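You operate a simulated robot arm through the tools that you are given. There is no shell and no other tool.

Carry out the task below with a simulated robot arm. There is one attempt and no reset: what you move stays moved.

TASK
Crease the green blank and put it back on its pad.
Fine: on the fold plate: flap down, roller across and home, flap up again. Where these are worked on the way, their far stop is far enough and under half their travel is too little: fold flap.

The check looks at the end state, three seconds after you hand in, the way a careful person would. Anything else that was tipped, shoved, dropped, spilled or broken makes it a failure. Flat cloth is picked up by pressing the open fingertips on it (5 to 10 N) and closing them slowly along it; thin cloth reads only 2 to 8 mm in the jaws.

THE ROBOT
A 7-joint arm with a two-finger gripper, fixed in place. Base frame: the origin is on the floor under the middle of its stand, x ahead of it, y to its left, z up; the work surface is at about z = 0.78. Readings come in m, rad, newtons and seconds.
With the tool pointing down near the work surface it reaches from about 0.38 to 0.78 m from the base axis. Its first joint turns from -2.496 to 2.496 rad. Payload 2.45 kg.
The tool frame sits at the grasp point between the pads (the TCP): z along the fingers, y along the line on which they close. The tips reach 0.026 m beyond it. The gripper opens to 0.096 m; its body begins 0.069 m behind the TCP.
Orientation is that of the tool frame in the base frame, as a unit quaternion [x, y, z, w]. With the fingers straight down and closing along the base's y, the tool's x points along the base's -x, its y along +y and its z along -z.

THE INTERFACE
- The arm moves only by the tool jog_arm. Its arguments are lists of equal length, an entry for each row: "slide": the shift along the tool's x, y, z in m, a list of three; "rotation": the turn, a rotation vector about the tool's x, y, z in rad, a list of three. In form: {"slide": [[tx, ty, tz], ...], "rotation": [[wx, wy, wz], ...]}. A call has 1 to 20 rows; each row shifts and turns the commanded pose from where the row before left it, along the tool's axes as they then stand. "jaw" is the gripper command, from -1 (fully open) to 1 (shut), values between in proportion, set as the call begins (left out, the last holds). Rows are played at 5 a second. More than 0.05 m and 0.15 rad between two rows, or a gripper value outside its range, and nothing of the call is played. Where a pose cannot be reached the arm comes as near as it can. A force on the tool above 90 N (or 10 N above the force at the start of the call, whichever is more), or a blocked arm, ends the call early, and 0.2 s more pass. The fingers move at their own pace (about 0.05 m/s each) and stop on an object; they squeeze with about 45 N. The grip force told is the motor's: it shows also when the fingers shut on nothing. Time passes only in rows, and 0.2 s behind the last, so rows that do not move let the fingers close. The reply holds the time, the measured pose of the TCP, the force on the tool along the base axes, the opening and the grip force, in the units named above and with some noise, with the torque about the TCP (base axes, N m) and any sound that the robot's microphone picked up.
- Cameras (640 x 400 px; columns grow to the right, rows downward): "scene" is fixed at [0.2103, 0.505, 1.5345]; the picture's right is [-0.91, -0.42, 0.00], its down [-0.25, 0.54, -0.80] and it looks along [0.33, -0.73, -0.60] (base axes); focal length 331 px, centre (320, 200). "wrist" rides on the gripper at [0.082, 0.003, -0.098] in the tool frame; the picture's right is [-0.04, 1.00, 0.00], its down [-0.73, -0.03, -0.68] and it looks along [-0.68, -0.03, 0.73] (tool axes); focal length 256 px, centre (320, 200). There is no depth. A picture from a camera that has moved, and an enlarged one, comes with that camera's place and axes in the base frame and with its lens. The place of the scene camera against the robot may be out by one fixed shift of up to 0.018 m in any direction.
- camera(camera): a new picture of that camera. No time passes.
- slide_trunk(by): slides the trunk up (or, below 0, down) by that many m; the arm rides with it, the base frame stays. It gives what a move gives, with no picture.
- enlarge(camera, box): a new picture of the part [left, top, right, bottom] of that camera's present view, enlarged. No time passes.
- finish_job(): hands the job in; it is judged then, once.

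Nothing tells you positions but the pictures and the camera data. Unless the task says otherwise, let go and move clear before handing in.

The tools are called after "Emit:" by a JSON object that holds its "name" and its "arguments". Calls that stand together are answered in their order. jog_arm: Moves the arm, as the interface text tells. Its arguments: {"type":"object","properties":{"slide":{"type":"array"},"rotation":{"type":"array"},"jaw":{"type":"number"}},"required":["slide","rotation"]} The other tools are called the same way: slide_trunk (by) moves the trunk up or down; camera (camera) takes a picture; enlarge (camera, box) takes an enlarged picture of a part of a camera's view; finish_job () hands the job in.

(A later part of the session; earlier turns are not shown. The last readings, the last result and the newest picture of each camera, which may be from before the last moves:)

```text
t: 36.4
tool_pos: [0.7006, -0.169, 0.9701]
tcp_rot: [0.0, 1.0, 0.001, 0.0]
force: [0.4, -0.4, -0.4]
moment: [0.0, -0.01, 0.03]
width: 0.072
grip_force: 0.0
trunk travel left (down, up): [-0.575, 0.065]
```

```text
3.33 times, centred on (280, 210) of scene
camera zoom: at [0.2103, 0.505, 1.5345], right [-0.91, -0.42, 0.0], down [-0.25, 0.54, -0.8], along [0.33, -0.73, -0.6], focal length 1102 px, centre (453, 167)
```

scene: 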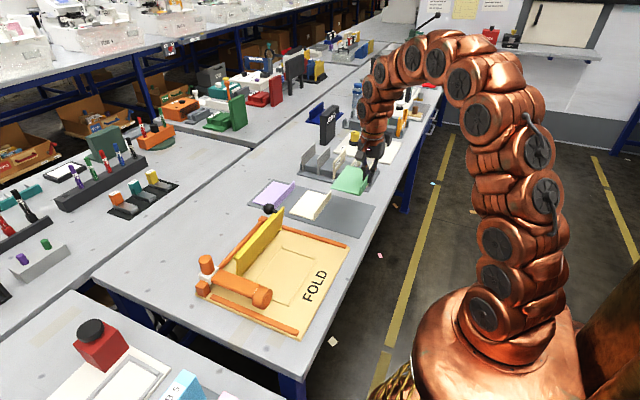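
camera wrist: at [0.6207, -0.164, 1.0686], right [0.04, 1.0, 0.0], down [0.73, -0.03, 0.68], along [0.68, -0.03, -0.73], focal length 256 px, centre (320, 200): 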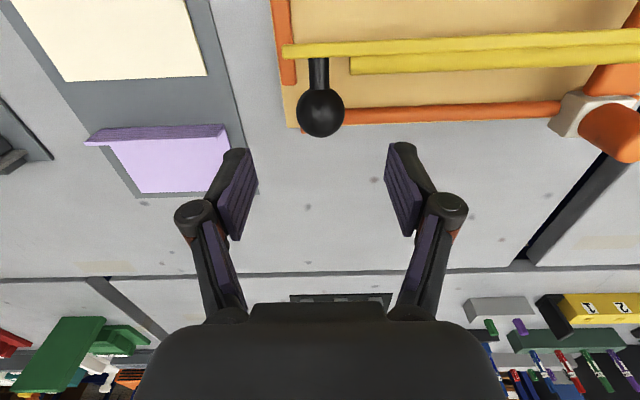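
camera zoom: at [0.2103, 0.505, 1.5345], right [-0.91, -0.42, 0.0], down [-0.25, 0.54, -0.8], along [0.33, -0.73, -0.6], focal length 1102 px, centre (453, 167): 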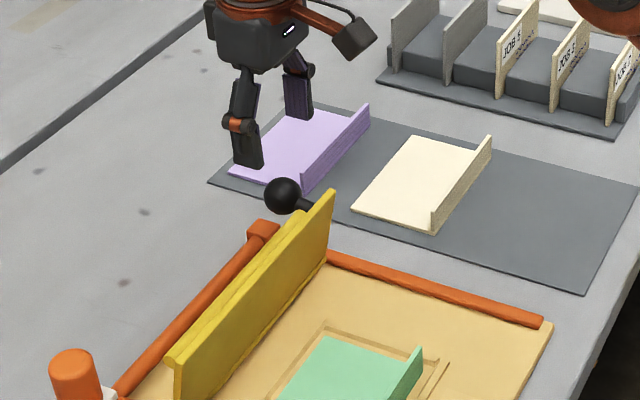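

The ball is centred between the fingers at (0.702, −0.168). I'll descend so the pads straddle it, then close.

Emit:
{"name": "jog_arm", "arguments": {"slide": [[-0.001, 0.0005, 0.02], [0, 0, 0.02], [0, 0, 0.02], [0, 0, 0.012], [0, 0, 0]], "rotation": [[0, 0, 0], [0, 0, 0], [0, 0, 0], [0, 0, 0], [0, 0, 0]]}}

Emit:
{"name": "camera", "arguments": {"camera": "wrist"}}

Emit:
{"name": "enlarge", "arguments": {"camera": "scene", "box": [220, 160, 320, 240]}}

```text
t: 37.6
tool_pos: [0.7025, -0.167, 0.8978]
tcp_rot: [0.0, 1.0, 0.0, -0.001]
force: [-0.1, 1.0, 0.3]
moment: [-0.01, 0.0, 0.01]
width: 0.0719
grip_force: 0.0
trunk travel left (down, up): [-0.575, 0.065]
```

```text
taken
camera wrist: at [0.6214, -0.1631, 0.9964], right [0.04, 1.0, 0.0], down [0.73, -0.03, 0.68], along [0.68, -0.03, -0.73], focal length 256 px, centre (320, 200)
```

wrist: 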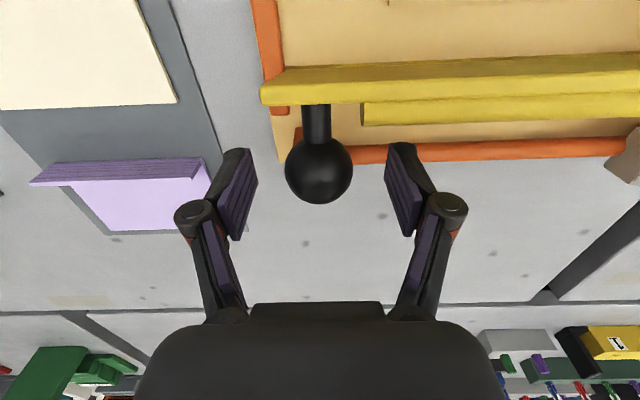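

```text
5.00 times, centred on (270, 200) of scene
camera zoom: at [0.2103, 0.505, 1.5345], right [-0.91, -0.42, 0.0], down [-0.25, 0.54, -0.8], along [0.33, -0.73, -0.6], focal length 1653 px, centre (570, 200)
```

zoom: 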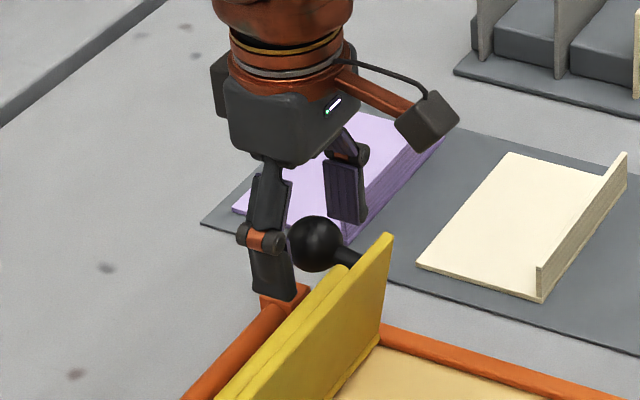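

Emit:
{"name": "jog_arm", "arguments": {"slide": [[0, 0.001, 0], [0, 0, 0], [0, 0, 0], [0, 0, 0], [0, 0, 0]], "rotation": [[0, 0, 0], [0, 0, 0], [0, 0, 0], [0, 0, 0], [0, 0, 0]], "jaw": 1.0}}

Emit:
{"name": "camera", "arguments": {"camera": "wrist"}}

```text
t: 38.8
tool_pos: [0.6999, -0.1692, 0.8981]
tcp_rot: [0.001, 1.0, 0.0, 0.0]
force: [0.1, -8.0, 1.7]
moment: [-0.13, 0.01, -0.01]
width: 0.0347
grip_force: 45.1
trunk travel left (down, up): [-0.575, 0.065]
```

```text
taken
camera wrist: at [0.6209, -0.1635, 0.9964], right [0.04, 1.0, 0.0], down [0.73, -0.03, 0.68], along [0.68, -0.03, -0.73], focal length 256 px, centre (320, 200)
```

wrist: 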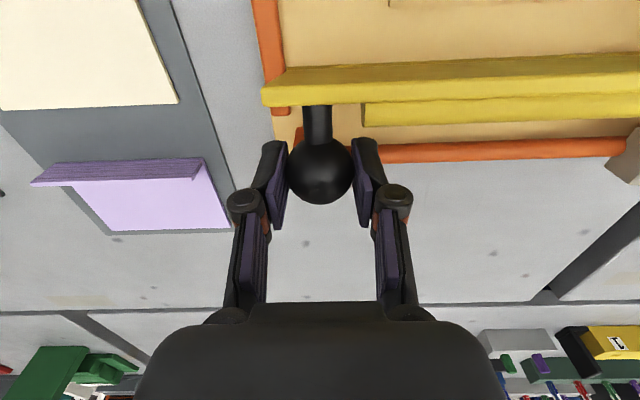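

The ball is held (34.7 mm). I'll relieve the small side load and swing the flap over its arc, 10° at first while watching the force.

Emit:
{"name": "jog_arm", "arguments": {"slide": [[0, -0.001, 0], [0.0074, 0, -0.0016], [0.0073, 0, -0.0013], [0, 0, 0]], "rotation": [[0, 0, 0], [0, 0, 0], [0, 0, 0], [0, 0, 0]]}}

Emit:
{"name": "enlarge", "arguments": {"camera": "scene", "box": [190, 160, 330, 290]}}

```text
t: 39.8
tool_pos: [0.6871, -0.1686, 0.9017]
tcp_rot: [0.0, 1.0, 0.0, 0.001]
force: [14.7, -6.1, -1.6]
moment: [-0.1, -1.45, 0.01]
width: 0.0345
grip_force: 45.2
trunk travel left (down, up): [-0.575, 0.065]
```

```text
3.08 times, centred on (260, 225) of scene
camera zoom: at [0.2103, 0.505, 1.5345], right [-0.91, -0.42, 0.0], down [-0.25, 0.54, -0.8], along [0.33, -0.73, -0.6], focal length 1017 px, centre (505, 123)
```

zoom: 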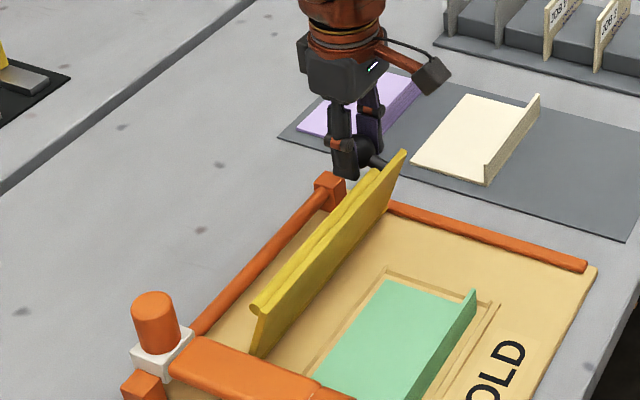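

The flap follows. The 15 N load matches friction between the pads and the ball, so I'll continue along the arc to about 30°.

Emit:
{"name": "jog_arm", "arguments": {"slide": [[0.0075, 0, -0.0004], [0.0074, 0, 0], [0.0074, 0, 0.0007], [0.0074, 0, 0.0015], [0, 0, 0]], "rotation": [[0, 0, 0], [0, 0, 0], [0, 0, 0], [0, 0, 0], [0, 0, 0]]}}

Emit:
{"name": "enlarge", "arguments": {"camera": "scene", "box": [190, 160, 330, 290]}}

Emit:
{"name": "camera", "arguments": {"camera": "wrist"}}

```text
t: 41.0
tool_pos: [0.6571, -0.1692, 0.8987]
tcp_rot: [0.0, 1.0, 0.0, 0.0]
force: [13.2, -2.6, 6.2]
moment: [0.02, -1.4, -0.03]
width: 0.0344
grip_force: 45.1
trunk travel left (down, up): [-0.575, 0.065]
```

```text
3.08 times, centred on (260, 225) of scene
camera zoom: at [0.2103, 0.505, 1.5345], right [-0.91, -0.42, 0.0], down [-0.25, 0.54, -0.8], along [0.33, -0.73, -0.6], focal length 1017 px, centre (505, 123)
```

zoom: 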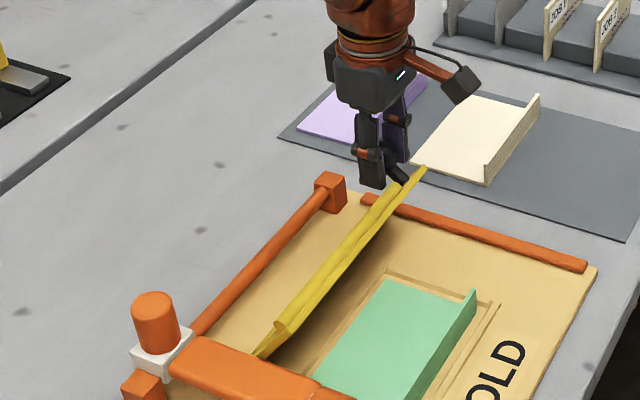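

```text
taken
camera wrist: at [0.5765, -0.1636, 0.9976], right [0.04, 1.0, 0.0], down [0.73, -0.03, 0.68], along [0.68, -0.03, -0.73], focal length 256 px, centre (320, 200)
```

wrist: 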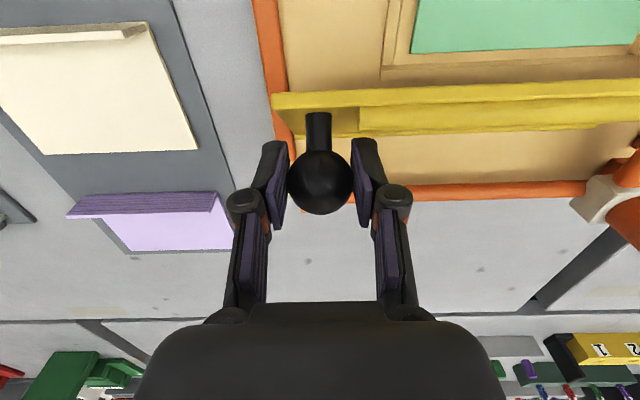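

The ball has slid slightly up in the pads, so the hinge is probably nearer x≈0.670. I'll continue with the corrected arc.

Emit:
{"name": "jog_arm", "arguments": {"slide": [[0.0077, 0, 0.001], [0.0075, 0, 0.0024], [0.0073, 0, 0.0026], [0.007, 0, 0.0033], [0, 0, 0]], "rotation": [[0, 0, 0], [0, 0, 0], [0, 0, 0], [0, 0, 0], [0, 0, 0]]}}

Emit:
{"name": "enlarge", "arguments": {"camera": "scene", "box": [190, 160, 330, 290]}}

Emit:
{"name": "camera", "arguments": {"camera": "wrist"}}

```text
t: 42.2
tool_pos: [0.6264, -0.1684, 0.8889]
tcp_rot: [0.0, 1.0, 0.0, -0.001]
force: [8.8, -0.2, 4.6]
moment: [0.03, -1.08, -0.04]
width: 0.0343
grip_force: 44.9
trunk travel left (down, up): [-0.575, 0.065]
```

```text
3.08 times, centred on (260, 225) of scene
camera zoom: at [0.2103, 0.505, 1.5345], right [-0.91, -0.42, 0.0], down [-0.25, 0.54, -0.8], along [0.33, -0.73, -0.6], focal length 1017 px, centre (505, 123)
```

zoom: 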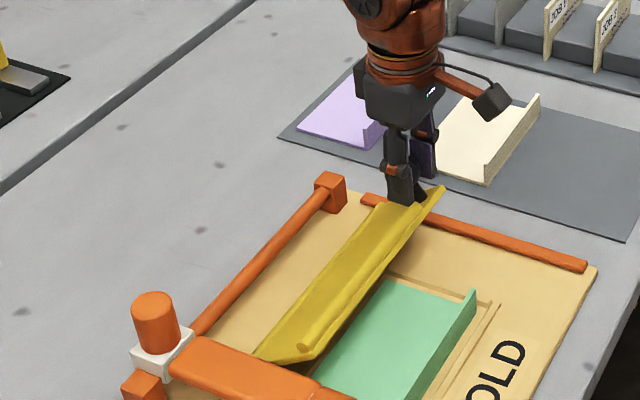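

```text
taken
camera wrist: at [0.546, -0.1636, 0.9879], right [0.04, 1.0, 0.0], down [0.74, -0.03, 0.68], along [0.68, -0.03, -0.74], focal length 256 px, centre (320, 200)
```

wrist: 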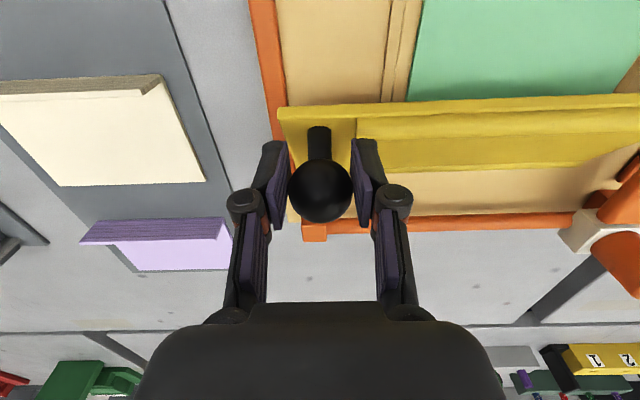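

Emit:
{"name": "jog_arm", "arguments": {"slide": [[0.0067, 0, 0.0036], [0.0064, 0, 0.0042], [0.006, 0, 0.0047], [0.0056, 0, 0.0052], [0, 0, 0]], "rotation": [[0, 0, 0], [0, 0, 0], [0, 0, 0], [0, 0, 0], [0, 0, 0]]}}

Emit:
{"name": "enlarge", "arguments": {"camera": "scene", "box": [190, 160, 330, 290]}}

Emit:
{"name": "camera", "arguments": {"camera": "wrist"}}

```text
t: 43.4
tool_pos: [0.5999, -0.1675, 0.8729]
tcp_rot: [0.001, 1.0, 0.0, -0.001]
force: [-17.8, -1.7, 14.0]
moment: [0.03, 0.0, 0.08]
width: 0.0309
grip_force: 45.1
trunk travel left (down, up): [-0.575, 0.065]
```

```text
3.08 times, centred on (260, 225) of scene
camera zoom: at [0.2103, 0.505, 1.5345], right [-0.91, -0.42, 0.0], down [-0.25, 0.54, -0.8], along [0.33, -0.73, -0.6], focal length 1017 px, centre (505, 123)
```

zoom: 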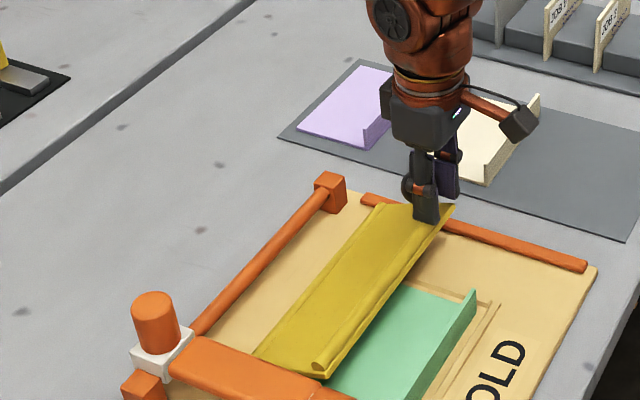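

```text
taken
camera wrist: at [0.5197, -0.1635, 0.9717], right [0.04, 1.0, 0.0], down [0.74, -0.03, 0.68], along [0.68, -0.03, -0.74], focal length 256 px, centre (320, 200)
```

wrist: 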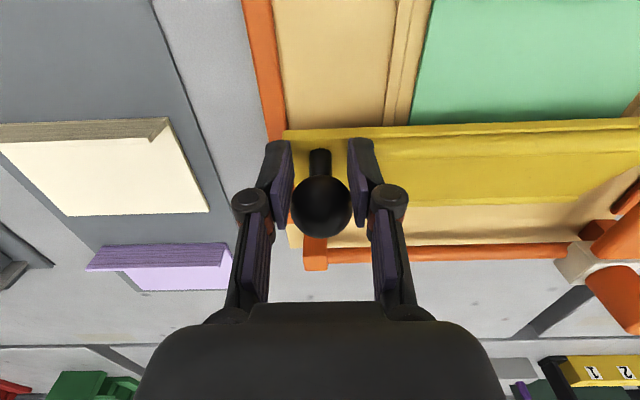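

The ball has slipped to the edge of the pads, and the flap is already about 20° from flat. I'll open the fingers, see whether it settles, and then press it down from above.

Emit:
{"name": "jog_arm", "arguments": {"slide": [[0, 0, 0], [0, 0, 0], [0, 0, 0]], "rotation": [[0, 0, 0], [0, 0, 0], [0, 0, 0]], "jaw": -0.4}}

Emit:
{"name": "enlarge", "arguments": {"camera": "scene", "box": [190, 160, 330, 290]}}

Emit:
{"name": "camera", "arguments": {"camera": "wrist"}}

```text
t: 44.2
tool_pos: [0.6023, -0.1677, 0.8727]
tcp_rot: [0.001, 1.0, 0.001, 0.0]
force: [-0.1, -0.9, 0.2]
moment: [-0.01, 0.01, -0.03]
width: 0.0672
grip_force: 0.0
trunk travel left (down, up): [-0.575, 0.065]
```

```text
3.08 times, centred on (260, 225) of scene
camera zoom: at [0.2103, 0.505, 1.5345], right [-0.91, -0.42, 0.0], down [-0.25, 0.54, -0.8], along [0.33, -0.73, -0.6], focal length 1017 px, centre (505, 123)
```

zoom: 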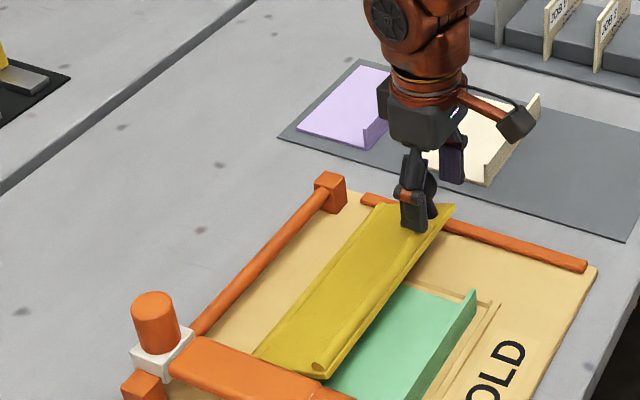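

```text
taken
camera wrist: at [0.5222, -0.1631, 0.971], right [0.04, 1.0, 0.0], down [0.73, -0.03, 0.68], along [0.68, -0.03, -0.73], focal length 256 px, centre (320, 200)
```

wrist: 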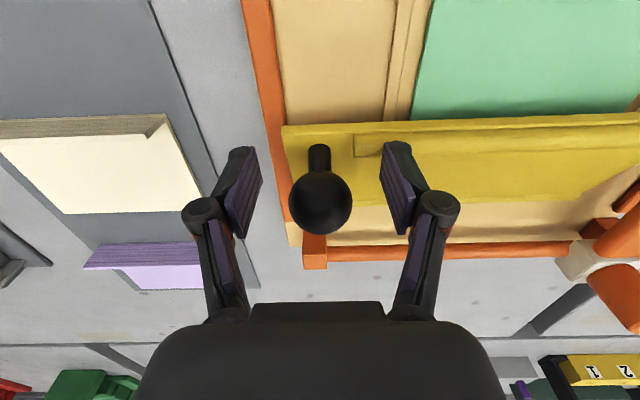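

The flap holds its angle by friction. I'll rise, close the fingers, and press on the flat part of the flap at about (0.625, −0.06).

Emit:
{"name": "jog_arm", "arguments": {"slide": [[0, 0, -0.02], [0, 0, -0.03], [0, 0, -0.02], [-0.011, 0.036, 0], [-0.012, 0.036, 0], [0, 0.036, 0], [0, 0, 0], [0, 0, 0]], "rotation": [[0, 0, 0], [0, 0, 0], [0, 0, 0], [0, 0, 0], [0, 0, 0], [0, 0, 0], [0, 0, 0], [0, 0, 0]]}}

Emit:
{"name": "jog_arm", "arguments": {"slide": [[0, 0, 0], [0, 0, 0], [0, 0, 0], [0, 0, 0], [0, 0, 0.03], [0, 0, 0.03], [0, 0, 0]], "rotation": [[0, 0, 0], [0, 0, 0], [0, 0, 0], [0, 0, 0], [0, 0, 0], [0, 0, 0], [0, 0, 0]], "jaw": 1.0}}

Emit:
{"name": "camera", "arguments": {"camera": "wrist"}}

Emit:
{"name": "enlarge", "arguments": {"camera": "scene", "box": [190, 170, 350, 310]}}

```text
t: 46.0
tool_pos: [0.6252, -0.0598, 0.9421]
tcp_rot: [0.001, 1.0, 0.0, 0.0]
force: [0.2, -0.3, -0.4]
moment: [0.01, 0.0, 0.0]
width: 0.0674
grip_force: 0.1
trunk travel left (down, up): [-0.575, 0.065]
```

```text
t: 47.6
tool_pos: [0.6249, -0.0588, 0.8813]
tcp_rot: [0.0, 1.0, 0.0, 0.0]
force: [-0.7, -0.3, -0.3]
moment: [0.01, -0.02, -0.03]
width: 0.0
grip_force: 28.6
trunk travel left (down, up): [-0.575, 0.065]
```

```text
taken
camera wrist: at [0.5454, -0.054, 0.9791], right [0.04, 1.0, 0.0], down [0.73, -0.03, 0.68], along [0.68, -0.03, -0.73], focal length 256 px, centre (320, 200)
```

wrist: 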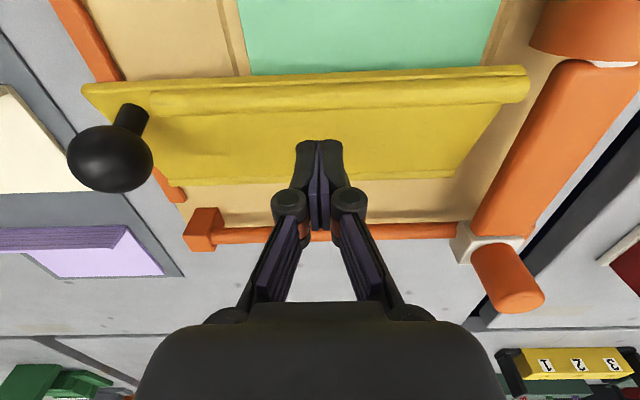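

```text
2.86 times, centred on (270, 240) of scene
camera zoom: at [0.2103, 0.505, 1.5345], right [-0.91, -0.42, 0.0], down [-0.25, 0.54, -0.8], along [0.33, -0.73, -0.6], focal length 945 px, centre (463, 86)
```

zoom: 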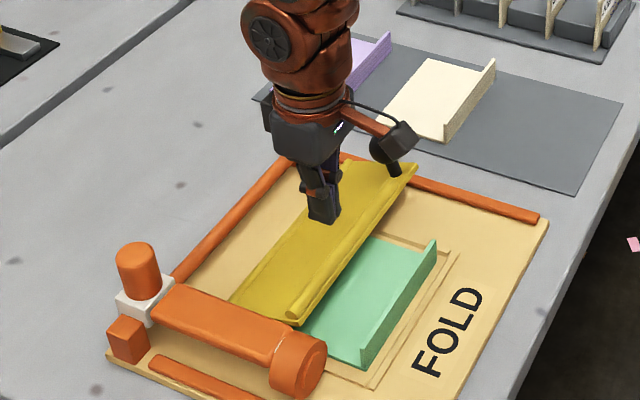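

Emit:
{"name": "jog_arm", "arguments": {"slide": [[0, 0, 0.006], [0, 0, 0.006], [0, 0, 0.006], [0, 0, 0.004], [0, 0, 0.004], [0, 0, 0]], "rotation": [[0, 0, 0], [0, 0, 0], [0, 0, 0], [0, 0, 0], [0, 0, 0], [0, 0, 0]]}}

Emit:
{"name": "camera", "arguments": {"camera": "wrist"}}

Emit:
{"name": "enlarge", "arguments": {"camera": "scene", "box": [190, 170, 350, 310]}}

```text
t: 49.0
tool_pos: [0.6262, -0.0596, 0.8566]
tcp_rot: [0.0, 1.0, 0.0, 0.0]
force: [-0.4, -0.5, -0.1]
moment: [0.0, 0.0, -0.02]
width: 0.0
grip_force: 28.9
trunk travel left (down, up): [-0.575, 0.065]
```

```text
taken
camera wrist: at [0.5451, -0.0549, 0.9543], right [0.04, 1.0, 0.0], down [0.73, -0.03, 0.68], along [0.68, -0.03, -0.73], focal length 256 px, centre (320, 200)
```

wrist: 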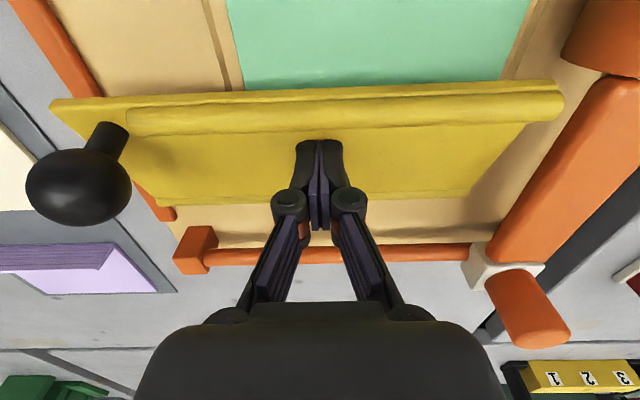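

```text
2.86 times, centred on (270, 240) of scene
camera zoom: at [0.2103, 0.505, 1.5345], right [-0.91, -0.42, 0.0], down [-0.25, 0.54, -0.8], along [0.33, -0.73, -0.6], focal length 945 px, centre (463, 86)
```

zoom: 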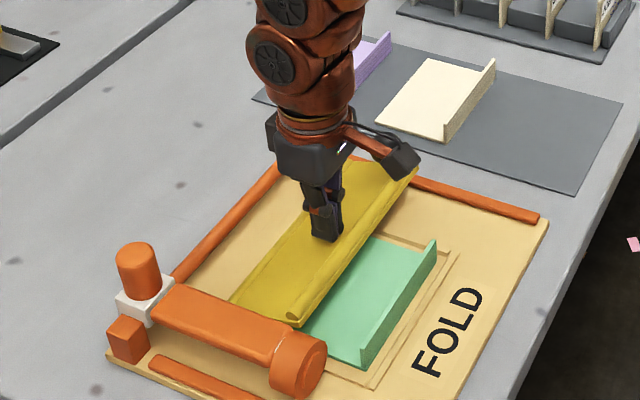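

Emit:
{"name": "jog_arm", "arguments": {"slide": [[0, 0, 0.003], [0, 0, 0.003], [0, 0, 0.003], [0, 0, 0]], "rotation": [[0, 0, 0], [0, 0, 0], [0, 0, 0], [0, 0, 0]]}}

Emit:
{"name": "jog_arm", "arguments": {"slide": [[0, 0, 0.003], [0, 0, 0.003], [0, 0, 0]], "rotation": [[0, 0, 0], [0, 0, 0], [0, 0, 0]]}}

Emit:
{"name": "enlarge", "arguments": {"camera": "scene", "box": [190, 170, 350, 310]}}

```text
t: 50.0
tool_pos: [0.6259, -0.0599, 0.8475]
tcp_rot: [0.0, 1.0, 0.0, 0.001]
force: [0.4, -0.3, -0.4]
moment: [0.0, -0.01, -0.01]
width: 0.0
grip_force: 28.0
trunk travel left (down, up): [-0.575, 0.065]
```

```text
t: 50.8
tool_pos: [0.6254, -0.06, 0.8418]
tcp_rot: [0.0, 1.0, 0.0, 0.0]
force: [1.1, -0.1, 0.8]
moment: [-0.01, 0.0, -0.01]
width: 0.0001
grip_force: 28.5
trunk travel left (down, up): [-0.575, 0.065]
```

```text
2.86 times, centred on (270, 240) of scene
camera zoom: at [0.2103, 0.505, 1.5345], right [-0.91, -0.42, 0.0], down [-0.25, 0.54, -0.8], along [0.33, -0.73, -0.6], focal length 945 px, centre (463, 86)
```

zoom: 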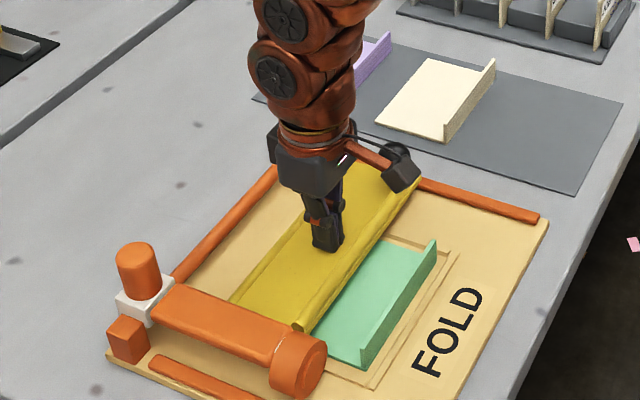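

The flap is moving down now with light contact. I'll keep pressing gently.

Emit:
{"name": "jog_arm", "arguments": {"slide": [[0, 0, 0.002], [0, 0, 0.002], [0, 0, 0]], "rotation": [[0, 0, 0], [0, 0, 0], [0, 0, 0]]}}

Emit:
{"name": "jog_arm", "arguments": {"slide": [[0, 0, 0.002], [0, 0, 0.001], [0, 0, 0]], "rotation": [[0, 0, 0], [0, 0, 0], [0, 0, 0]]}}

Emit:
{"name": "enlarge", "arguments": {"camera": "scene", "box": [190, 170, 350, 310]}}

Emit:
{"name": "camera", "arguments": {"camera": "wrist"}}

```text
t: 51.6
tool_pos: [0.6248, -0.059, 0.8372]
tcp_rot: [0.0, 1.0, -0.001, 0.0]
force: [0.2, 1.2, -0.3]
moment: [0.05, 0.0, 0.0]
width: 0.0
grip_force: 28.3
trunk travel left (down, up): [-0.575, 0.065]
```

```text
t: 52.4
tool_pos: [0.6259, -0.0602, 0.8341]
tcp_rot: [0.0, 1.0, 0.0, 0.0]
force: [0.2, 0.7, 0.5]
moment: [0.02, 0.01, -0.01]
width: 0.0001
grip_force: 28.3
trunk travel left (down, up): [-0.575, 0.065]
```

```text
2.86 times, centred on (270, 240) of scene
camera zoom: at [0.2103, 0.505, 1.5345], right [-0.91, -0.42, 0.0], down [-0.25, 0.54, -0.8], along [0.33, -0.73, -0.6], focal length 945 px, centre (463, 86)
```

zoom: 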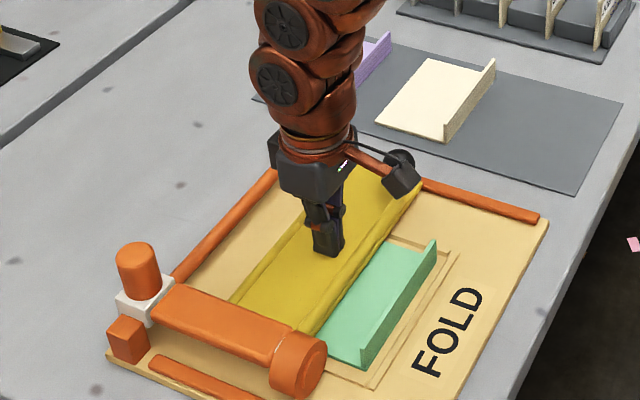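

```text
taken
camera wrist: at [0.5456, -0.0549, 0.932], right [0.04, 1.0, 0.0], down [0.73, -0.03, 0.68], along [0.68, -0.03, -0.73], focal length 256 px, centre (320, 200)
```

wrist: 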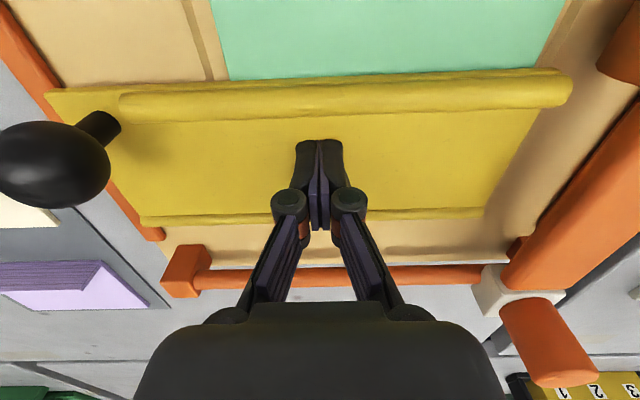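

Emit:
{"name": "jog_arm", "arguments": {"slide": [[0, 0, 0.001], [0, 0, 0.001], [0, 0, 0]], "rotation": [[0, 0, 0], [0, 0, 0], [0, 0, 0]]}}

Emit:
{"name": "jog_arm", "arguments": {"slide": [[0, 0, 0.001], [0, 0, 0.001], [0, 0, 0]], "rotation": [[0, 0, 0], [0, 0, 0], [0, 0, 0]]}}

Emit:
{"name": "jog_arm", "arguments": {"slide": [[0, 0, 0.001], [0, 0, 0.001], [0, 0, 0]], "rotation": [[0, 0, 0], [0, 0, 0], [0, 0, 0]]}}

Emit:
{"name": "enlarge", "arguments": {"camera": "scene", "box": [190, 170, 350, 310]}}

```text
t: 53.2
tool_pos: [0.6259, -0.0596, 0.8313]
tcp_rot: [0.0, 1.0, 0.001, 0.0]
force: [-1.0, 0.1, 0.1]
moment: [0.01, 0.03, -0.01]
width: 0.0001
grip_force: 28.5
trunk travel left (down, up): [-0.575, 0.065]
```

```text
t: 54.0
tool_pos: [0.6257, -0.0596, 0.8317]
tcp_rot: [0.0, 1.0, 0.0, 0.001]
force: [3.9, 2.4, 13.2]
moment: [0.02, -0.09, -0.01]
width: 0.0062
grip_force: 28.6
trunk travel left (down, up): [-0.575, 0.065]
```

```text
t: 54.8
tool_pos: [0.6257, -0.0589, 0.831]
tcp_rot: [0.0, 1.0, 0.0, 0.003]
force: [4.4, 0.4, 45.0]
moment: [0.0, -0.04, 0.12]
width: 0.006
grip_force: 28.8
trunk travel left (down, up): [-0.575, 0.065]
```

```text
2.86 times, centred on (270, 240) of scene
camera zoom: at [0.2103, 0.505, 1.5345], right [-0.91, -0.42, 0.0], down [-0.25, 0.54, -0.8], along [0.33, -0.73, -0.6], focal length 945 px, centre (463, 86)
```

zoom: 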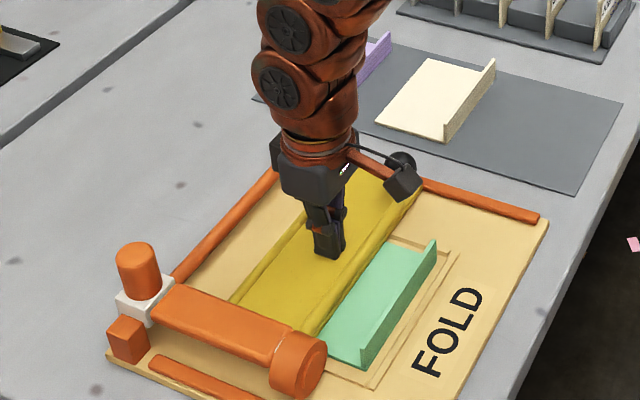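

The force jumped to 45 N, so the flap is at its bottom stop. I'll retreat upward and check that it stays down.

Emit:
{"name": "jog_arm", "arguments": {"slide": [[0, 0, -0.005], [0, 0, -0.02], [0, 0, -0.04], [0, 0, -0.04], [0, 0, -0.04], [0, 0, 0]], "rotation": [[0, 0, 0], [0, 0, 0], [0, 0, 0], [0, 0, 0], [0, 0, 0], [0, 0, 0]]}}

Emit:
{"name": "camera", "arguments": {"camera": "wrist"}}

Emit:
{"name": "enlarge", "arguments": {"camera": "scene", "box": [190, 170, 350, 310]}}

```text
t: 56.2
tool_pos: [0.6244, -0.0584, 0.9738]
tcp_rot: [0.0, 1.0, 0.0, 0.0]
force: [0.0, 0.1, -1.4]
moment: [0.02, 0.02, 0.0]
width: 0.0
grip_force: 28.7
trunk travel left (down, up): [-0.575, 0.065]
```

```text
taken
camera wrist: at [0.5448, -0.0543, 1.0714], right [0.04, 1.0, 0.0], down [0.73, -0.03, 0.68], along [0.68, -0.03, -0.73], focal length 256 px, centre (320, 200)
```

wrist: 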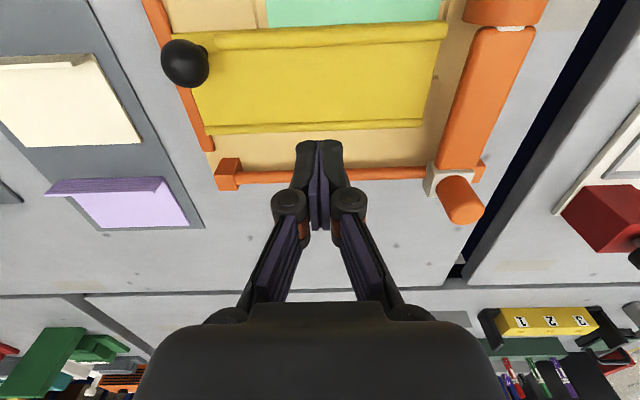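

```text
2.86 times, centred on (270, 240) of scene
camera zoom: at [0.2103, 0.505, 1.5345], right [-0.91, -0.42, 0.0], down [-0.25, 0.54, -0.8], along [0.33, -0.73, -0.6], focal length 945 px, centre (463, 86)
```

zoom: 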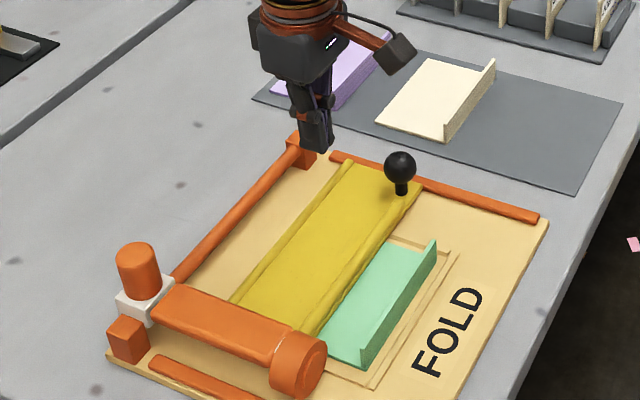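

The flap is fully down, covering the rear half of the blank. Next is the roller, so I'll go above its handle at about (0.733, 0.083) with the fingers open along y.

Emit:
{"name": "jog_arm", "arguments": {"slide": [[-0.0216, 0.0289, -0.006], [-0.0216, 0.0289, -0.006], [-0.0216, 0.0289, -0.006], [-0.0216, 0.0289, -0.006], [-0.0216, 0.0289, -0.003], [0, 0, 0]], "rotation": [[0, 0, 0], [0, 0, 0], [0, 0, 0], [0, 0, 0], [0, 0, 0], [0, 0, 0]], "jaw": -0.6}}

Emit:
{"name": "camera", "arguments": {"camera": "wrist"}}

Emit:
{"name": "enlarge", "arguments": {"camera": "scene", "box": [170, 160, 330, 300]}}

```text
t: 57.6
tool_pos: [0.7332, 0.0851, 0.9998]
tcp_rot: [0.002, 1.0, 0.0, 0.0]
force: [0.0, -0.8, -0.1]
moment: [-0.05, -0.01, -0.02]
width: 0.0769
grip_force: 0.1
trunk travel left (down, up): [-0.575, 0.065]
```

```text
taken
camera wrist: at [0.6534, 0.0899, 1.098], right [0.04, 1.0, 0.0], down [0.73, -0.03, 0.68], along [0.68, -0.03, -0.73], focal length 256 px, centre (320, 200)
```

wrist: 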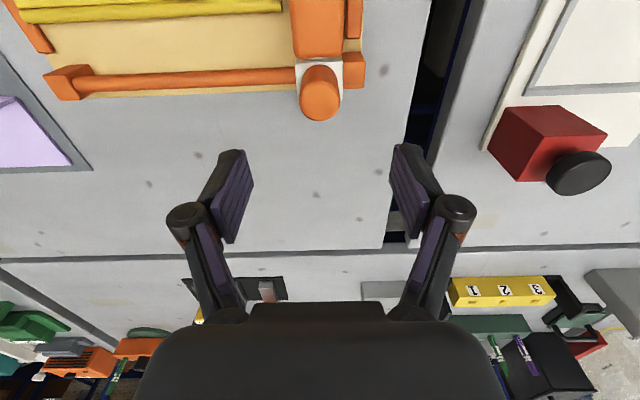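

```text
2.86 times, centred on (250, 230) of scene
camera zoom: at [0.2103, 0.505, 1.5345], right [-0.91, -0.42, 0.0], down [-0.25, 0.54, -0.8], along [0.33, -0.73, -0.6], focal length 945 px, centre (520, 114)
```

zoom: 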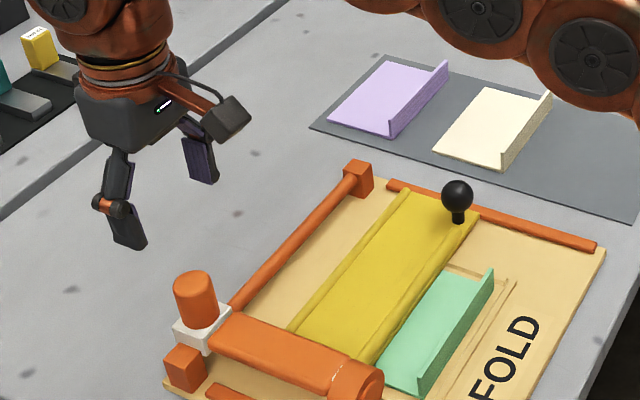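

The handle is centred at about (0.731, 0.085). I'll descend so the pads straddle it.

Emit:
{"name": "jog_arm", "arguments": {"slide": [[0.0024, 0.001, 0.02], [0, 0, 0.03], [0, 0, 0.03], [0, 0, 0.02], [0, 0, 0.012], [0, 0, 0]], "rotation": [[0, 0, 0], [0, 0, 0], [0, 0, 0], [0, 0, 0], [0, 0, 0], [0, 0, 0]]}}

Emit:
{"name": "camera", "arguments": {"camera": "wrist"}}

Emit:
{"name": "enlarge", "arguments": {"camera": "scene", "box": [170, 180, 290, 310]}}

```text
t: 59.0
tool_pos: [0.7321, 0.0863, 0.8871]
tcp_rot: [0.0, 1.0, 0.0, 0.001]
force: [-0.6, 1.4, 0.0]
moment: [0.01, -0.01, 0.02]
width: 0.0769
grip_force: 0.1
trunk travel left (down, up): [-0.575, 0.065]
```

```text
taken
camera wrist: at [0.6511, 0.0904, 0.9856], right [0.04, 1.0, 0.0], down [0.73, -0.03, 0.68], along [0.68, -0.03, -0.73], focal length 256 px, centre (320, 200)
```

wrist: 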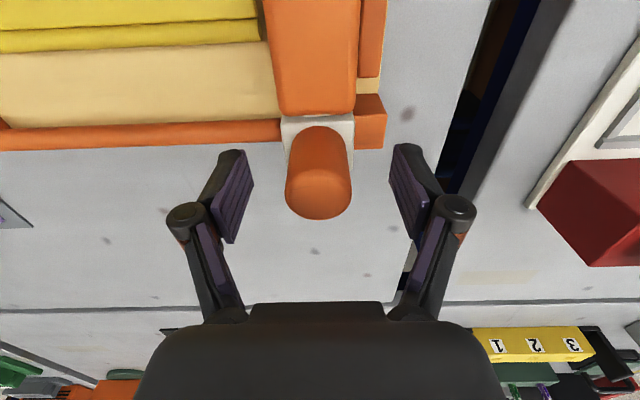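

```text
3.08 times, centred on (230, 245) of scene
camera zoom: at [0.2103, 0.505, 1.5345], right [-0.91, -0.42, 0.0], down [-0.25, 0.54, -0.8], along [0.33, -0.73, -0.6], focal length 1017 px, centre (597, 62)
```

zoom: 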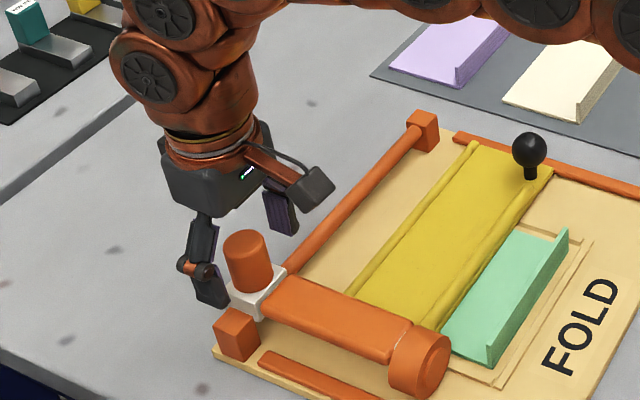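

Emit:
{"name": "jog_arm", "arguments": {"slide": [[0.003, 0.0005, 0], [0, 0, 0], [0, 0, 0], [0, 0, 0], [0, 0, 0], [0, 0, 0]], "rotation": [[0, 0, 0], [0, 0, 0], [0, 0, 0], [0, 0, 0], [0, 0, 0], [0, 0, 0]], "jaw": 1.0}}

Emit:
{"name": "camera", "arguments": {"camera": "wrist"}}

```text
t: 60.4
tool_pos: [0.7288, 0.0853, 0.8878]
tcp_rot: [0.001, 1.0, 0.001, 0.0]
force: [0.8, -18.3, 4.0]
moment: [-0.54, 0.03, -0.25]
width: 0.0333
grip_force: 44.9
trunk travel left (down, up): [-0.575, 0.065]
```

```text
taken
camera wrist: at [0.6481, 0.0898, 0.9862], right [0.04, 1.0, 0.0], down [0.73, -0.03, 0.68], along [0.68, -0.03, -0.73], focal length 256 px, centre (320, 200)
```

wrist: 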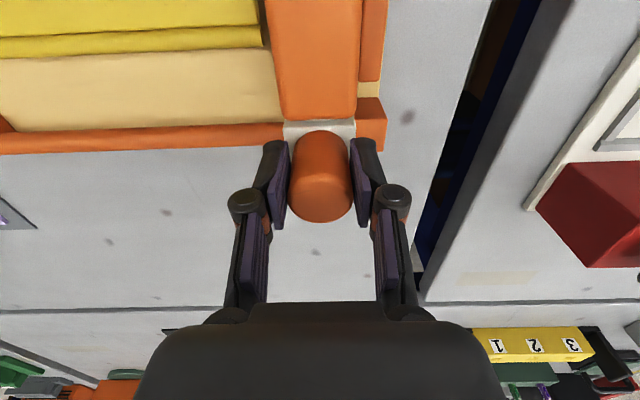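

The handle is gripped and at its home stop (slight −y reaction). Now I'll move the roller across toward −y in stages while watching the force.

Emit:
{"name": "jog_arm", "arguments": {"slide": [[0, -0.005, 0], [0, -0.015, 0], [0, -0.015, 0], [0, -0.015, 0], [0, 0, 0]], "rotation": [[0, 0, 0], [0, 0, 0], [0, 0, 0], [0, 0, 0], [0, 0, 0]]}}

Emit:
{"name": "camera", "arguments": {"camera": "wrist"}}

Emit:
{"name": "enlarge", "arguments": {"camera": "scene", "box": [170, 160, 350, 310]}}

```text
t: 61.6
tool_pos: [0.7273, 0.0344, 0.8873]
tcp_rot: [0.001, 1.0, 0.0, -0.001]
force: [11.8, 0.7, -3.2]
moment: [0.13, -0.66, 0.1]
width: 0.0333
grip_force: 44.9
trunk travel left (down, up): [-0.575, 0.065]
```

```text
taken
camera wrist: at [0.648, 0.0398, 0.9863], right [0.04, 1.0, 0.0], down [0.73, -0.03, 0.68], along [0.68, -0.03, -0.73], focal length 256 px, centre (320, 200)
```

wrist: 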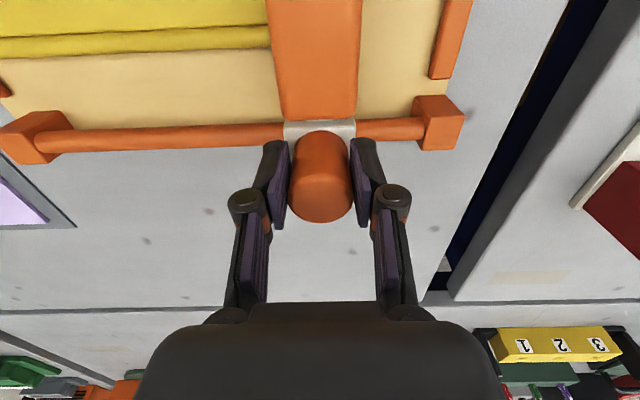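

```text
2.67 times, centred on (260, 235) of scene
camera zoom: at [0.2103, 0.505, 1.5345], right [-0.91, -0.42, 0.0], down [-0.25, 0.54, -0.8], along [0.33, -0.73, -0.6], focal length 882 px, centre (480, 107)
```

zoom: 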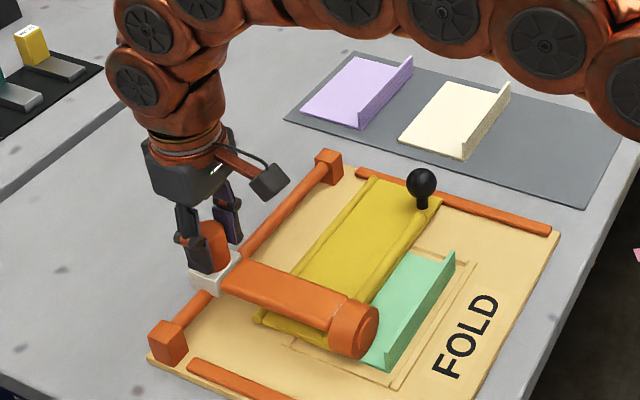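

Emit:
{"name": "jog_arm", "arguments": {"slide": [[0, -0.015, 0], [0, -0.015, 0], [0, -0.015, 0], [0, -0.015, 0], [0, -0.015, 0], [0, -0.015, 0], [0, -0.015, 0], [0, 0, 0]], "rotation": [[0, 0, 0], [0, 0, 0], [0, 0, 0], [0, 0, 0], [0, 0, 0], [0, 0, 0], [0, 0, 0], [0, 0, 0]]}}

Emit:
{"name": "camera", "arguments": {"camera": "wrist"}}

Emit:
{"name": "enlarge", "arguments": {"camera": "scene", "box": [170, 160, 350, 310]}}

```text
t: 63.4
tool_pos: [0.7284, -0.0703, 0.8874]
tcp_rot: [0.0, 1.0, 0.001, 0.0]
force: [18.2, -0.7, -2.1]
moment: [-0.04, -0.49, 0.05]
width: 0.0333
grip_force: 45.1
trunk travel left (down, up): [-0.575, 0.065]
```

```text
taken
camera wrist: at [0.6477, -0.0652, 0.9863], right [0.04, 1.0, 0.0], down [0.73, -0.03, 0.68], along [0.68, -0.03, -0.73], focal length 256 px, centre (320, 200)
```

wrist: 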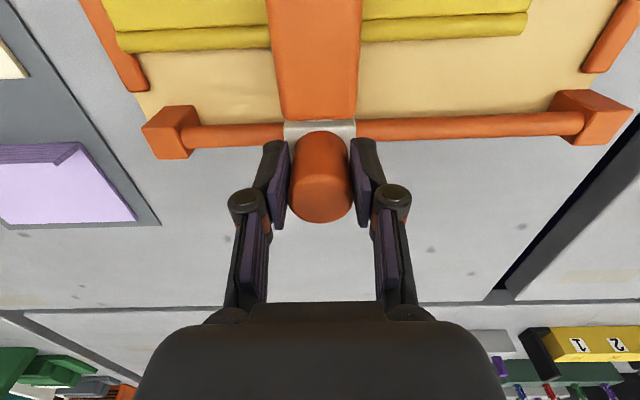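

```text
2.67 times, centred on (260, 235) of scene
camera zoom: at [0.2103, 0.505, 1.5345], right [-0.91, -0.42, 0.0], down [-0.25, 0.54, -0.8], along [0.33, -0.73, -0.6], focal length 882 px, centre (480, 107)
```

zoom: 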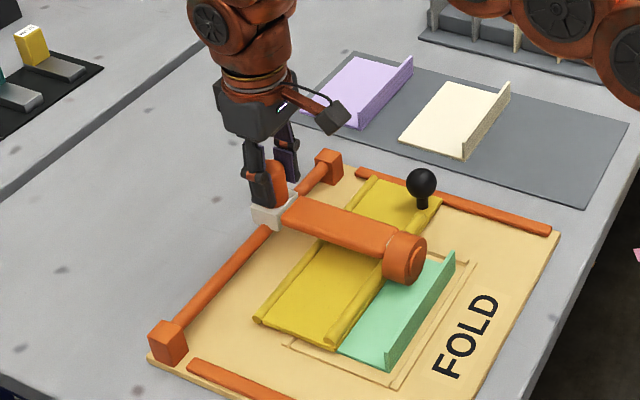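

Emit:
{"name": "jog_arm", "arguments": {"slide": [[-0.001, -0.012, 0], [0, -0.012, 0], [0, -0.012, 0], [0, -0.01, 0], [0, 0, 0]], "rotation": [[0, 0, 0], [0, 0, 0], [0, 0, 0], [0, 0, 0], [0, 0, 0]]}}

Emit:
{"name": "camera", "arguments": {"camera": "wrist"}}

Emit:
{"name": "enlarge", "arguments": {"camera": "scene", "box": [220, 170, 340, 280]}}

```text
t: 64.6
tool_pos: [0.728, -0.117, 0.8884]
tcp_rot: [0.001, 1.0, 0.001, -0.001]
force: [4.0, 0.6, -5.7]
moment: [0.03, -0.53, 0.01]
width: 0.0335
grip_force: 45.2
trunk travel left (down, up): [-0.575, 0.065]
```

```text
taken
camera wrist: at [0.6478, -0.1106, 0.9864], right [0.04, 1.0, 0.0], down [0.73, -0.03, 0.68], along [0.68, -0.03, -0.74], focal length 256 px, centre (320, 200)
```

wrist: 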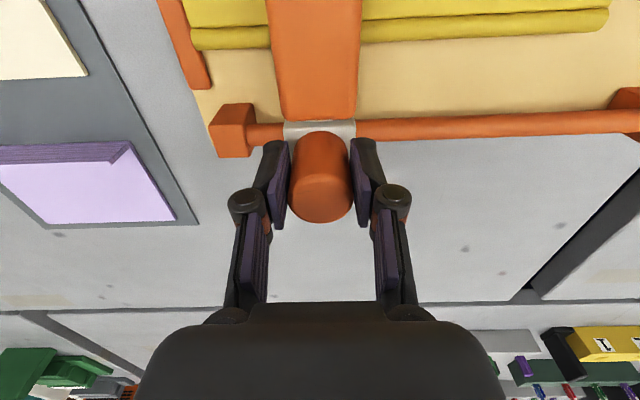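

```text
3.64 times, centred on (280, 225) of scene
camera zoom: at [0.2103, 0.505, 1.5345], right [-0.91, -0.42, 0.0], down [-0.25, 0.54, -0.8], along [0.33, -0.73, -0.6], focal length 1202 px, centre (466, 109)
```

zoom: 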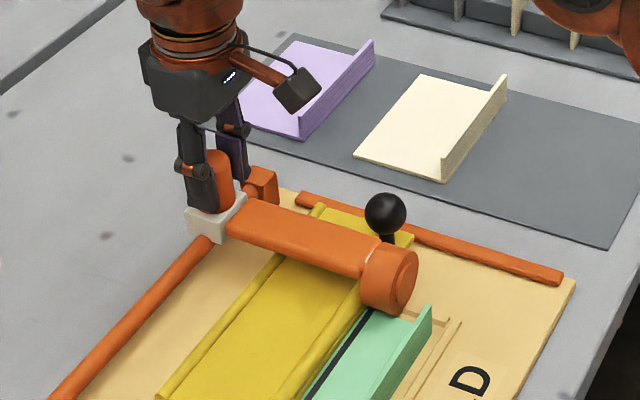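

A dark crease line has appeared on the green blank along the flap edge. I'll move on gently to the roller's far stop.

Emit:
{"name": "jog_arm", "arguments": {"slide": [[0, -0.004, 0], [0, -0.004, 0], [0, -0.004, 0], [0, 0, 0]], "rotation": [[0, 0, 0], [0, 0, 0], [0, 0, 0], [0, 0, 0]]}}

Emit:
{"name": "enlarge", "arguments": {"camera": "scene", "box": [220, 170, 340, 280]}}

Emit:
{"name": "camera", "arguments": {"camera": "wrist"}}

```text
t: 65.6
tool_pos: [0.7279, -0.1257, 0.8876]
tcp_rot: [-0.001, 1.0, 0.001, -0.002]
force: [-10.7, 12.4, -7.1]
moment: [0.48, 1.14, 0.06]
width: 0.0335
grip_force: 44.9
trunk travel left (down, up): [-0.575, 0.065]
```

```text
3.64 times, centred on (280, 225) of scene
camera zoom: at [0.2103, 0.505, 1.5345], right [-0.91, -0.42, 0.0], down [-0.25, 0.54, -0.8], along [0.33, -0.73, -0.6], focal length 1202 px, centre (466, 109)
```

zoom: 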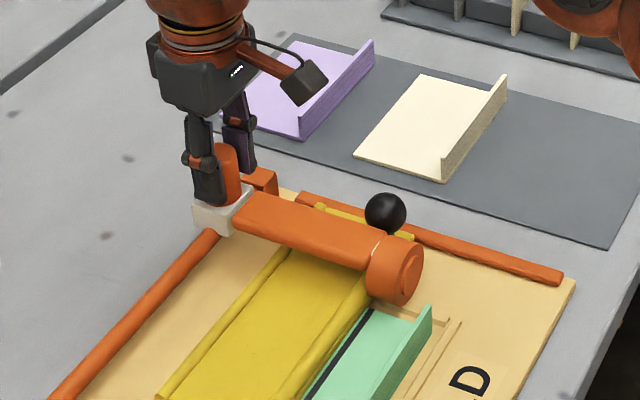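

```text
taken
camera wrist: at [0.6481, -0.1211, 0.9866], right [0.04, 1.0, 0.0], down [0.74, -0.03, 0.68], along [0.68, -0.03, -0.74], focal length 256 px, centre (320, 200)
```

wrist: 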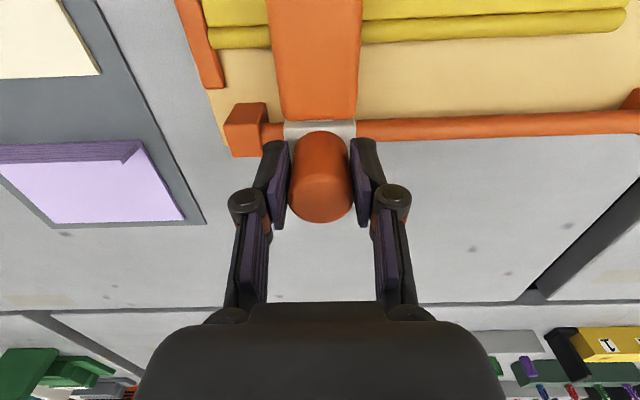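

The roller is at its far stop (12 N reaction). Now I'll bring it home toward +y, tracing the same path back.

Emit:
{"name": "jog_arm", "arguments": {"slide": [[0, 0.003, 0], [0, 0.015, 0], [0, 0.015, 0], [0, 0.015, 0], [0.0005, 0.015, 0], [0.0005, 0.015, 0], [0, 0.015, 0], [0, 0.015, 0], [0, 0.015, 0], [0, 0.015, 0], [0, 0.015, 0], [0, 0.015, 0], [0, 0.015, 0], [0, 0.015, 0], [0, 0, 0]], "rotation": [[0, 0, 0], [0, 0, 0], [0, 0, 0], [0, 0, 0], [0, 0, 0], [0, 0, 0], [0, 0, 0], [0, 0, 0], [0, 0, 0], [0, 0, 0], [0, 0, 0], [0, 0, 0], [0, 0, 0], [0, 0, 0], [0, 0, 0]]}}

Emit:
{"name": "camera", "arguments": {"camera": "wrist"}}

Emit:
{"name": "enlarge", "arguments": {"camera": "scene", "box": [170, 160, 350, 310]}}

```text
t: 68.8
tool_pos: [0.7289, 0.0732, 0.8887]
tcp_rot: [0.0, 1.0, 0.0, -0.001]
force: [-7.1, -0.6, -1.1]
moment: [-0.04, -0.33, 0.01]
width: 0.0331
grip_force: 45.3
trunk travel left (down, up): [-0.575, 0.065]
```

```text
taken
camera wrist: at [0.6481, 0.0768, 0.9864], right [0.04, 1.0, 0.0], down [0.73, -0.03, 0.68], along [0.68, -0.03, -0.74], focal length 256 px, centre (320, 200)
```

wrist: 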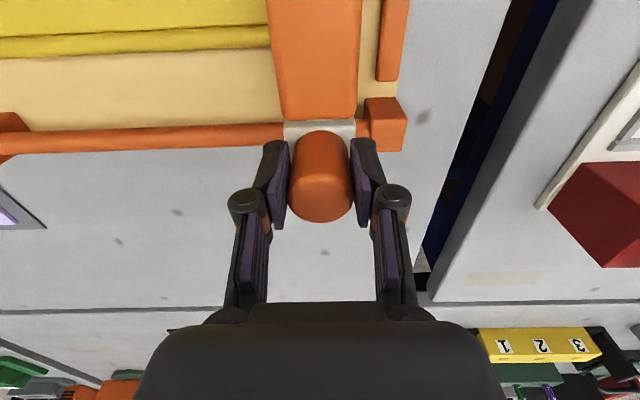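

```text
2.67 times, centred on (260, 235) of scene
camera zoom: at [0.2103, 0.505, 1.5345], right [-0.91, -0.42, 0.0], down [-0.25, 0.54, -0.8], along [0.33, -0.73, -0.6], focal length 882 px, centre (480, 107)
```

zoom: 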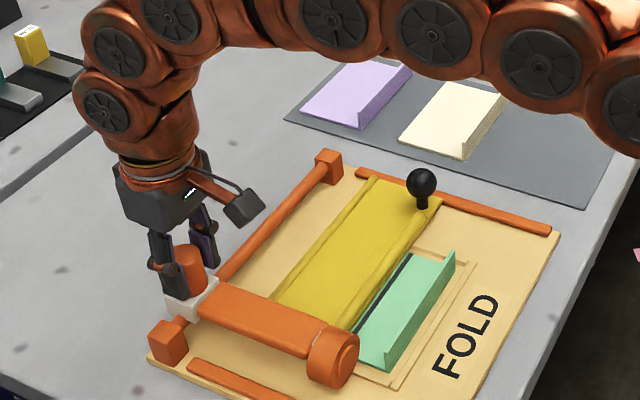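

Emit:
{"name": "jog_arm", "arguments": {"slide": [[-0.0005, 0.006, 0], [0, 0.006, 0], [0, 0.002, 0], [0, 0.001, 0], [0, 0, 0]], "rotation": [[0, 0, 0], [0, 0, 0], [0, 0, 0], [0, 0, 0], [0, 0, 0]]}}

Emit:
{"name": "camera", "arguments": {"camera": "wrist"}}

```text
t: 70.0
tool_pos: [0.7282, 0.0844, 0.8883]
tcp_rot: [0.001, 1.0, 0.0, 0.0]
force: [-9.9, -7.6, -7.4]
moment: [-0.29, 0.05, -0.07]
width: 0.0335
grip_force: 45.1
trunk travel left (down, up): [-0.575, 0.065]
```

```text
taken
camera wrist: at [0.6482, 0.0897, 0.9865], right [0.04, 1.0, 0.0], down [0.73, -0.03, 0.68], along [0.68, -0.03, -0.74], focal length 256 px, centre (320, 200)
```

wrist: 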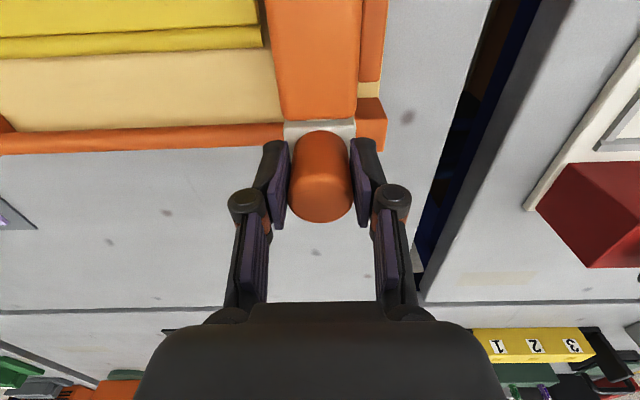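

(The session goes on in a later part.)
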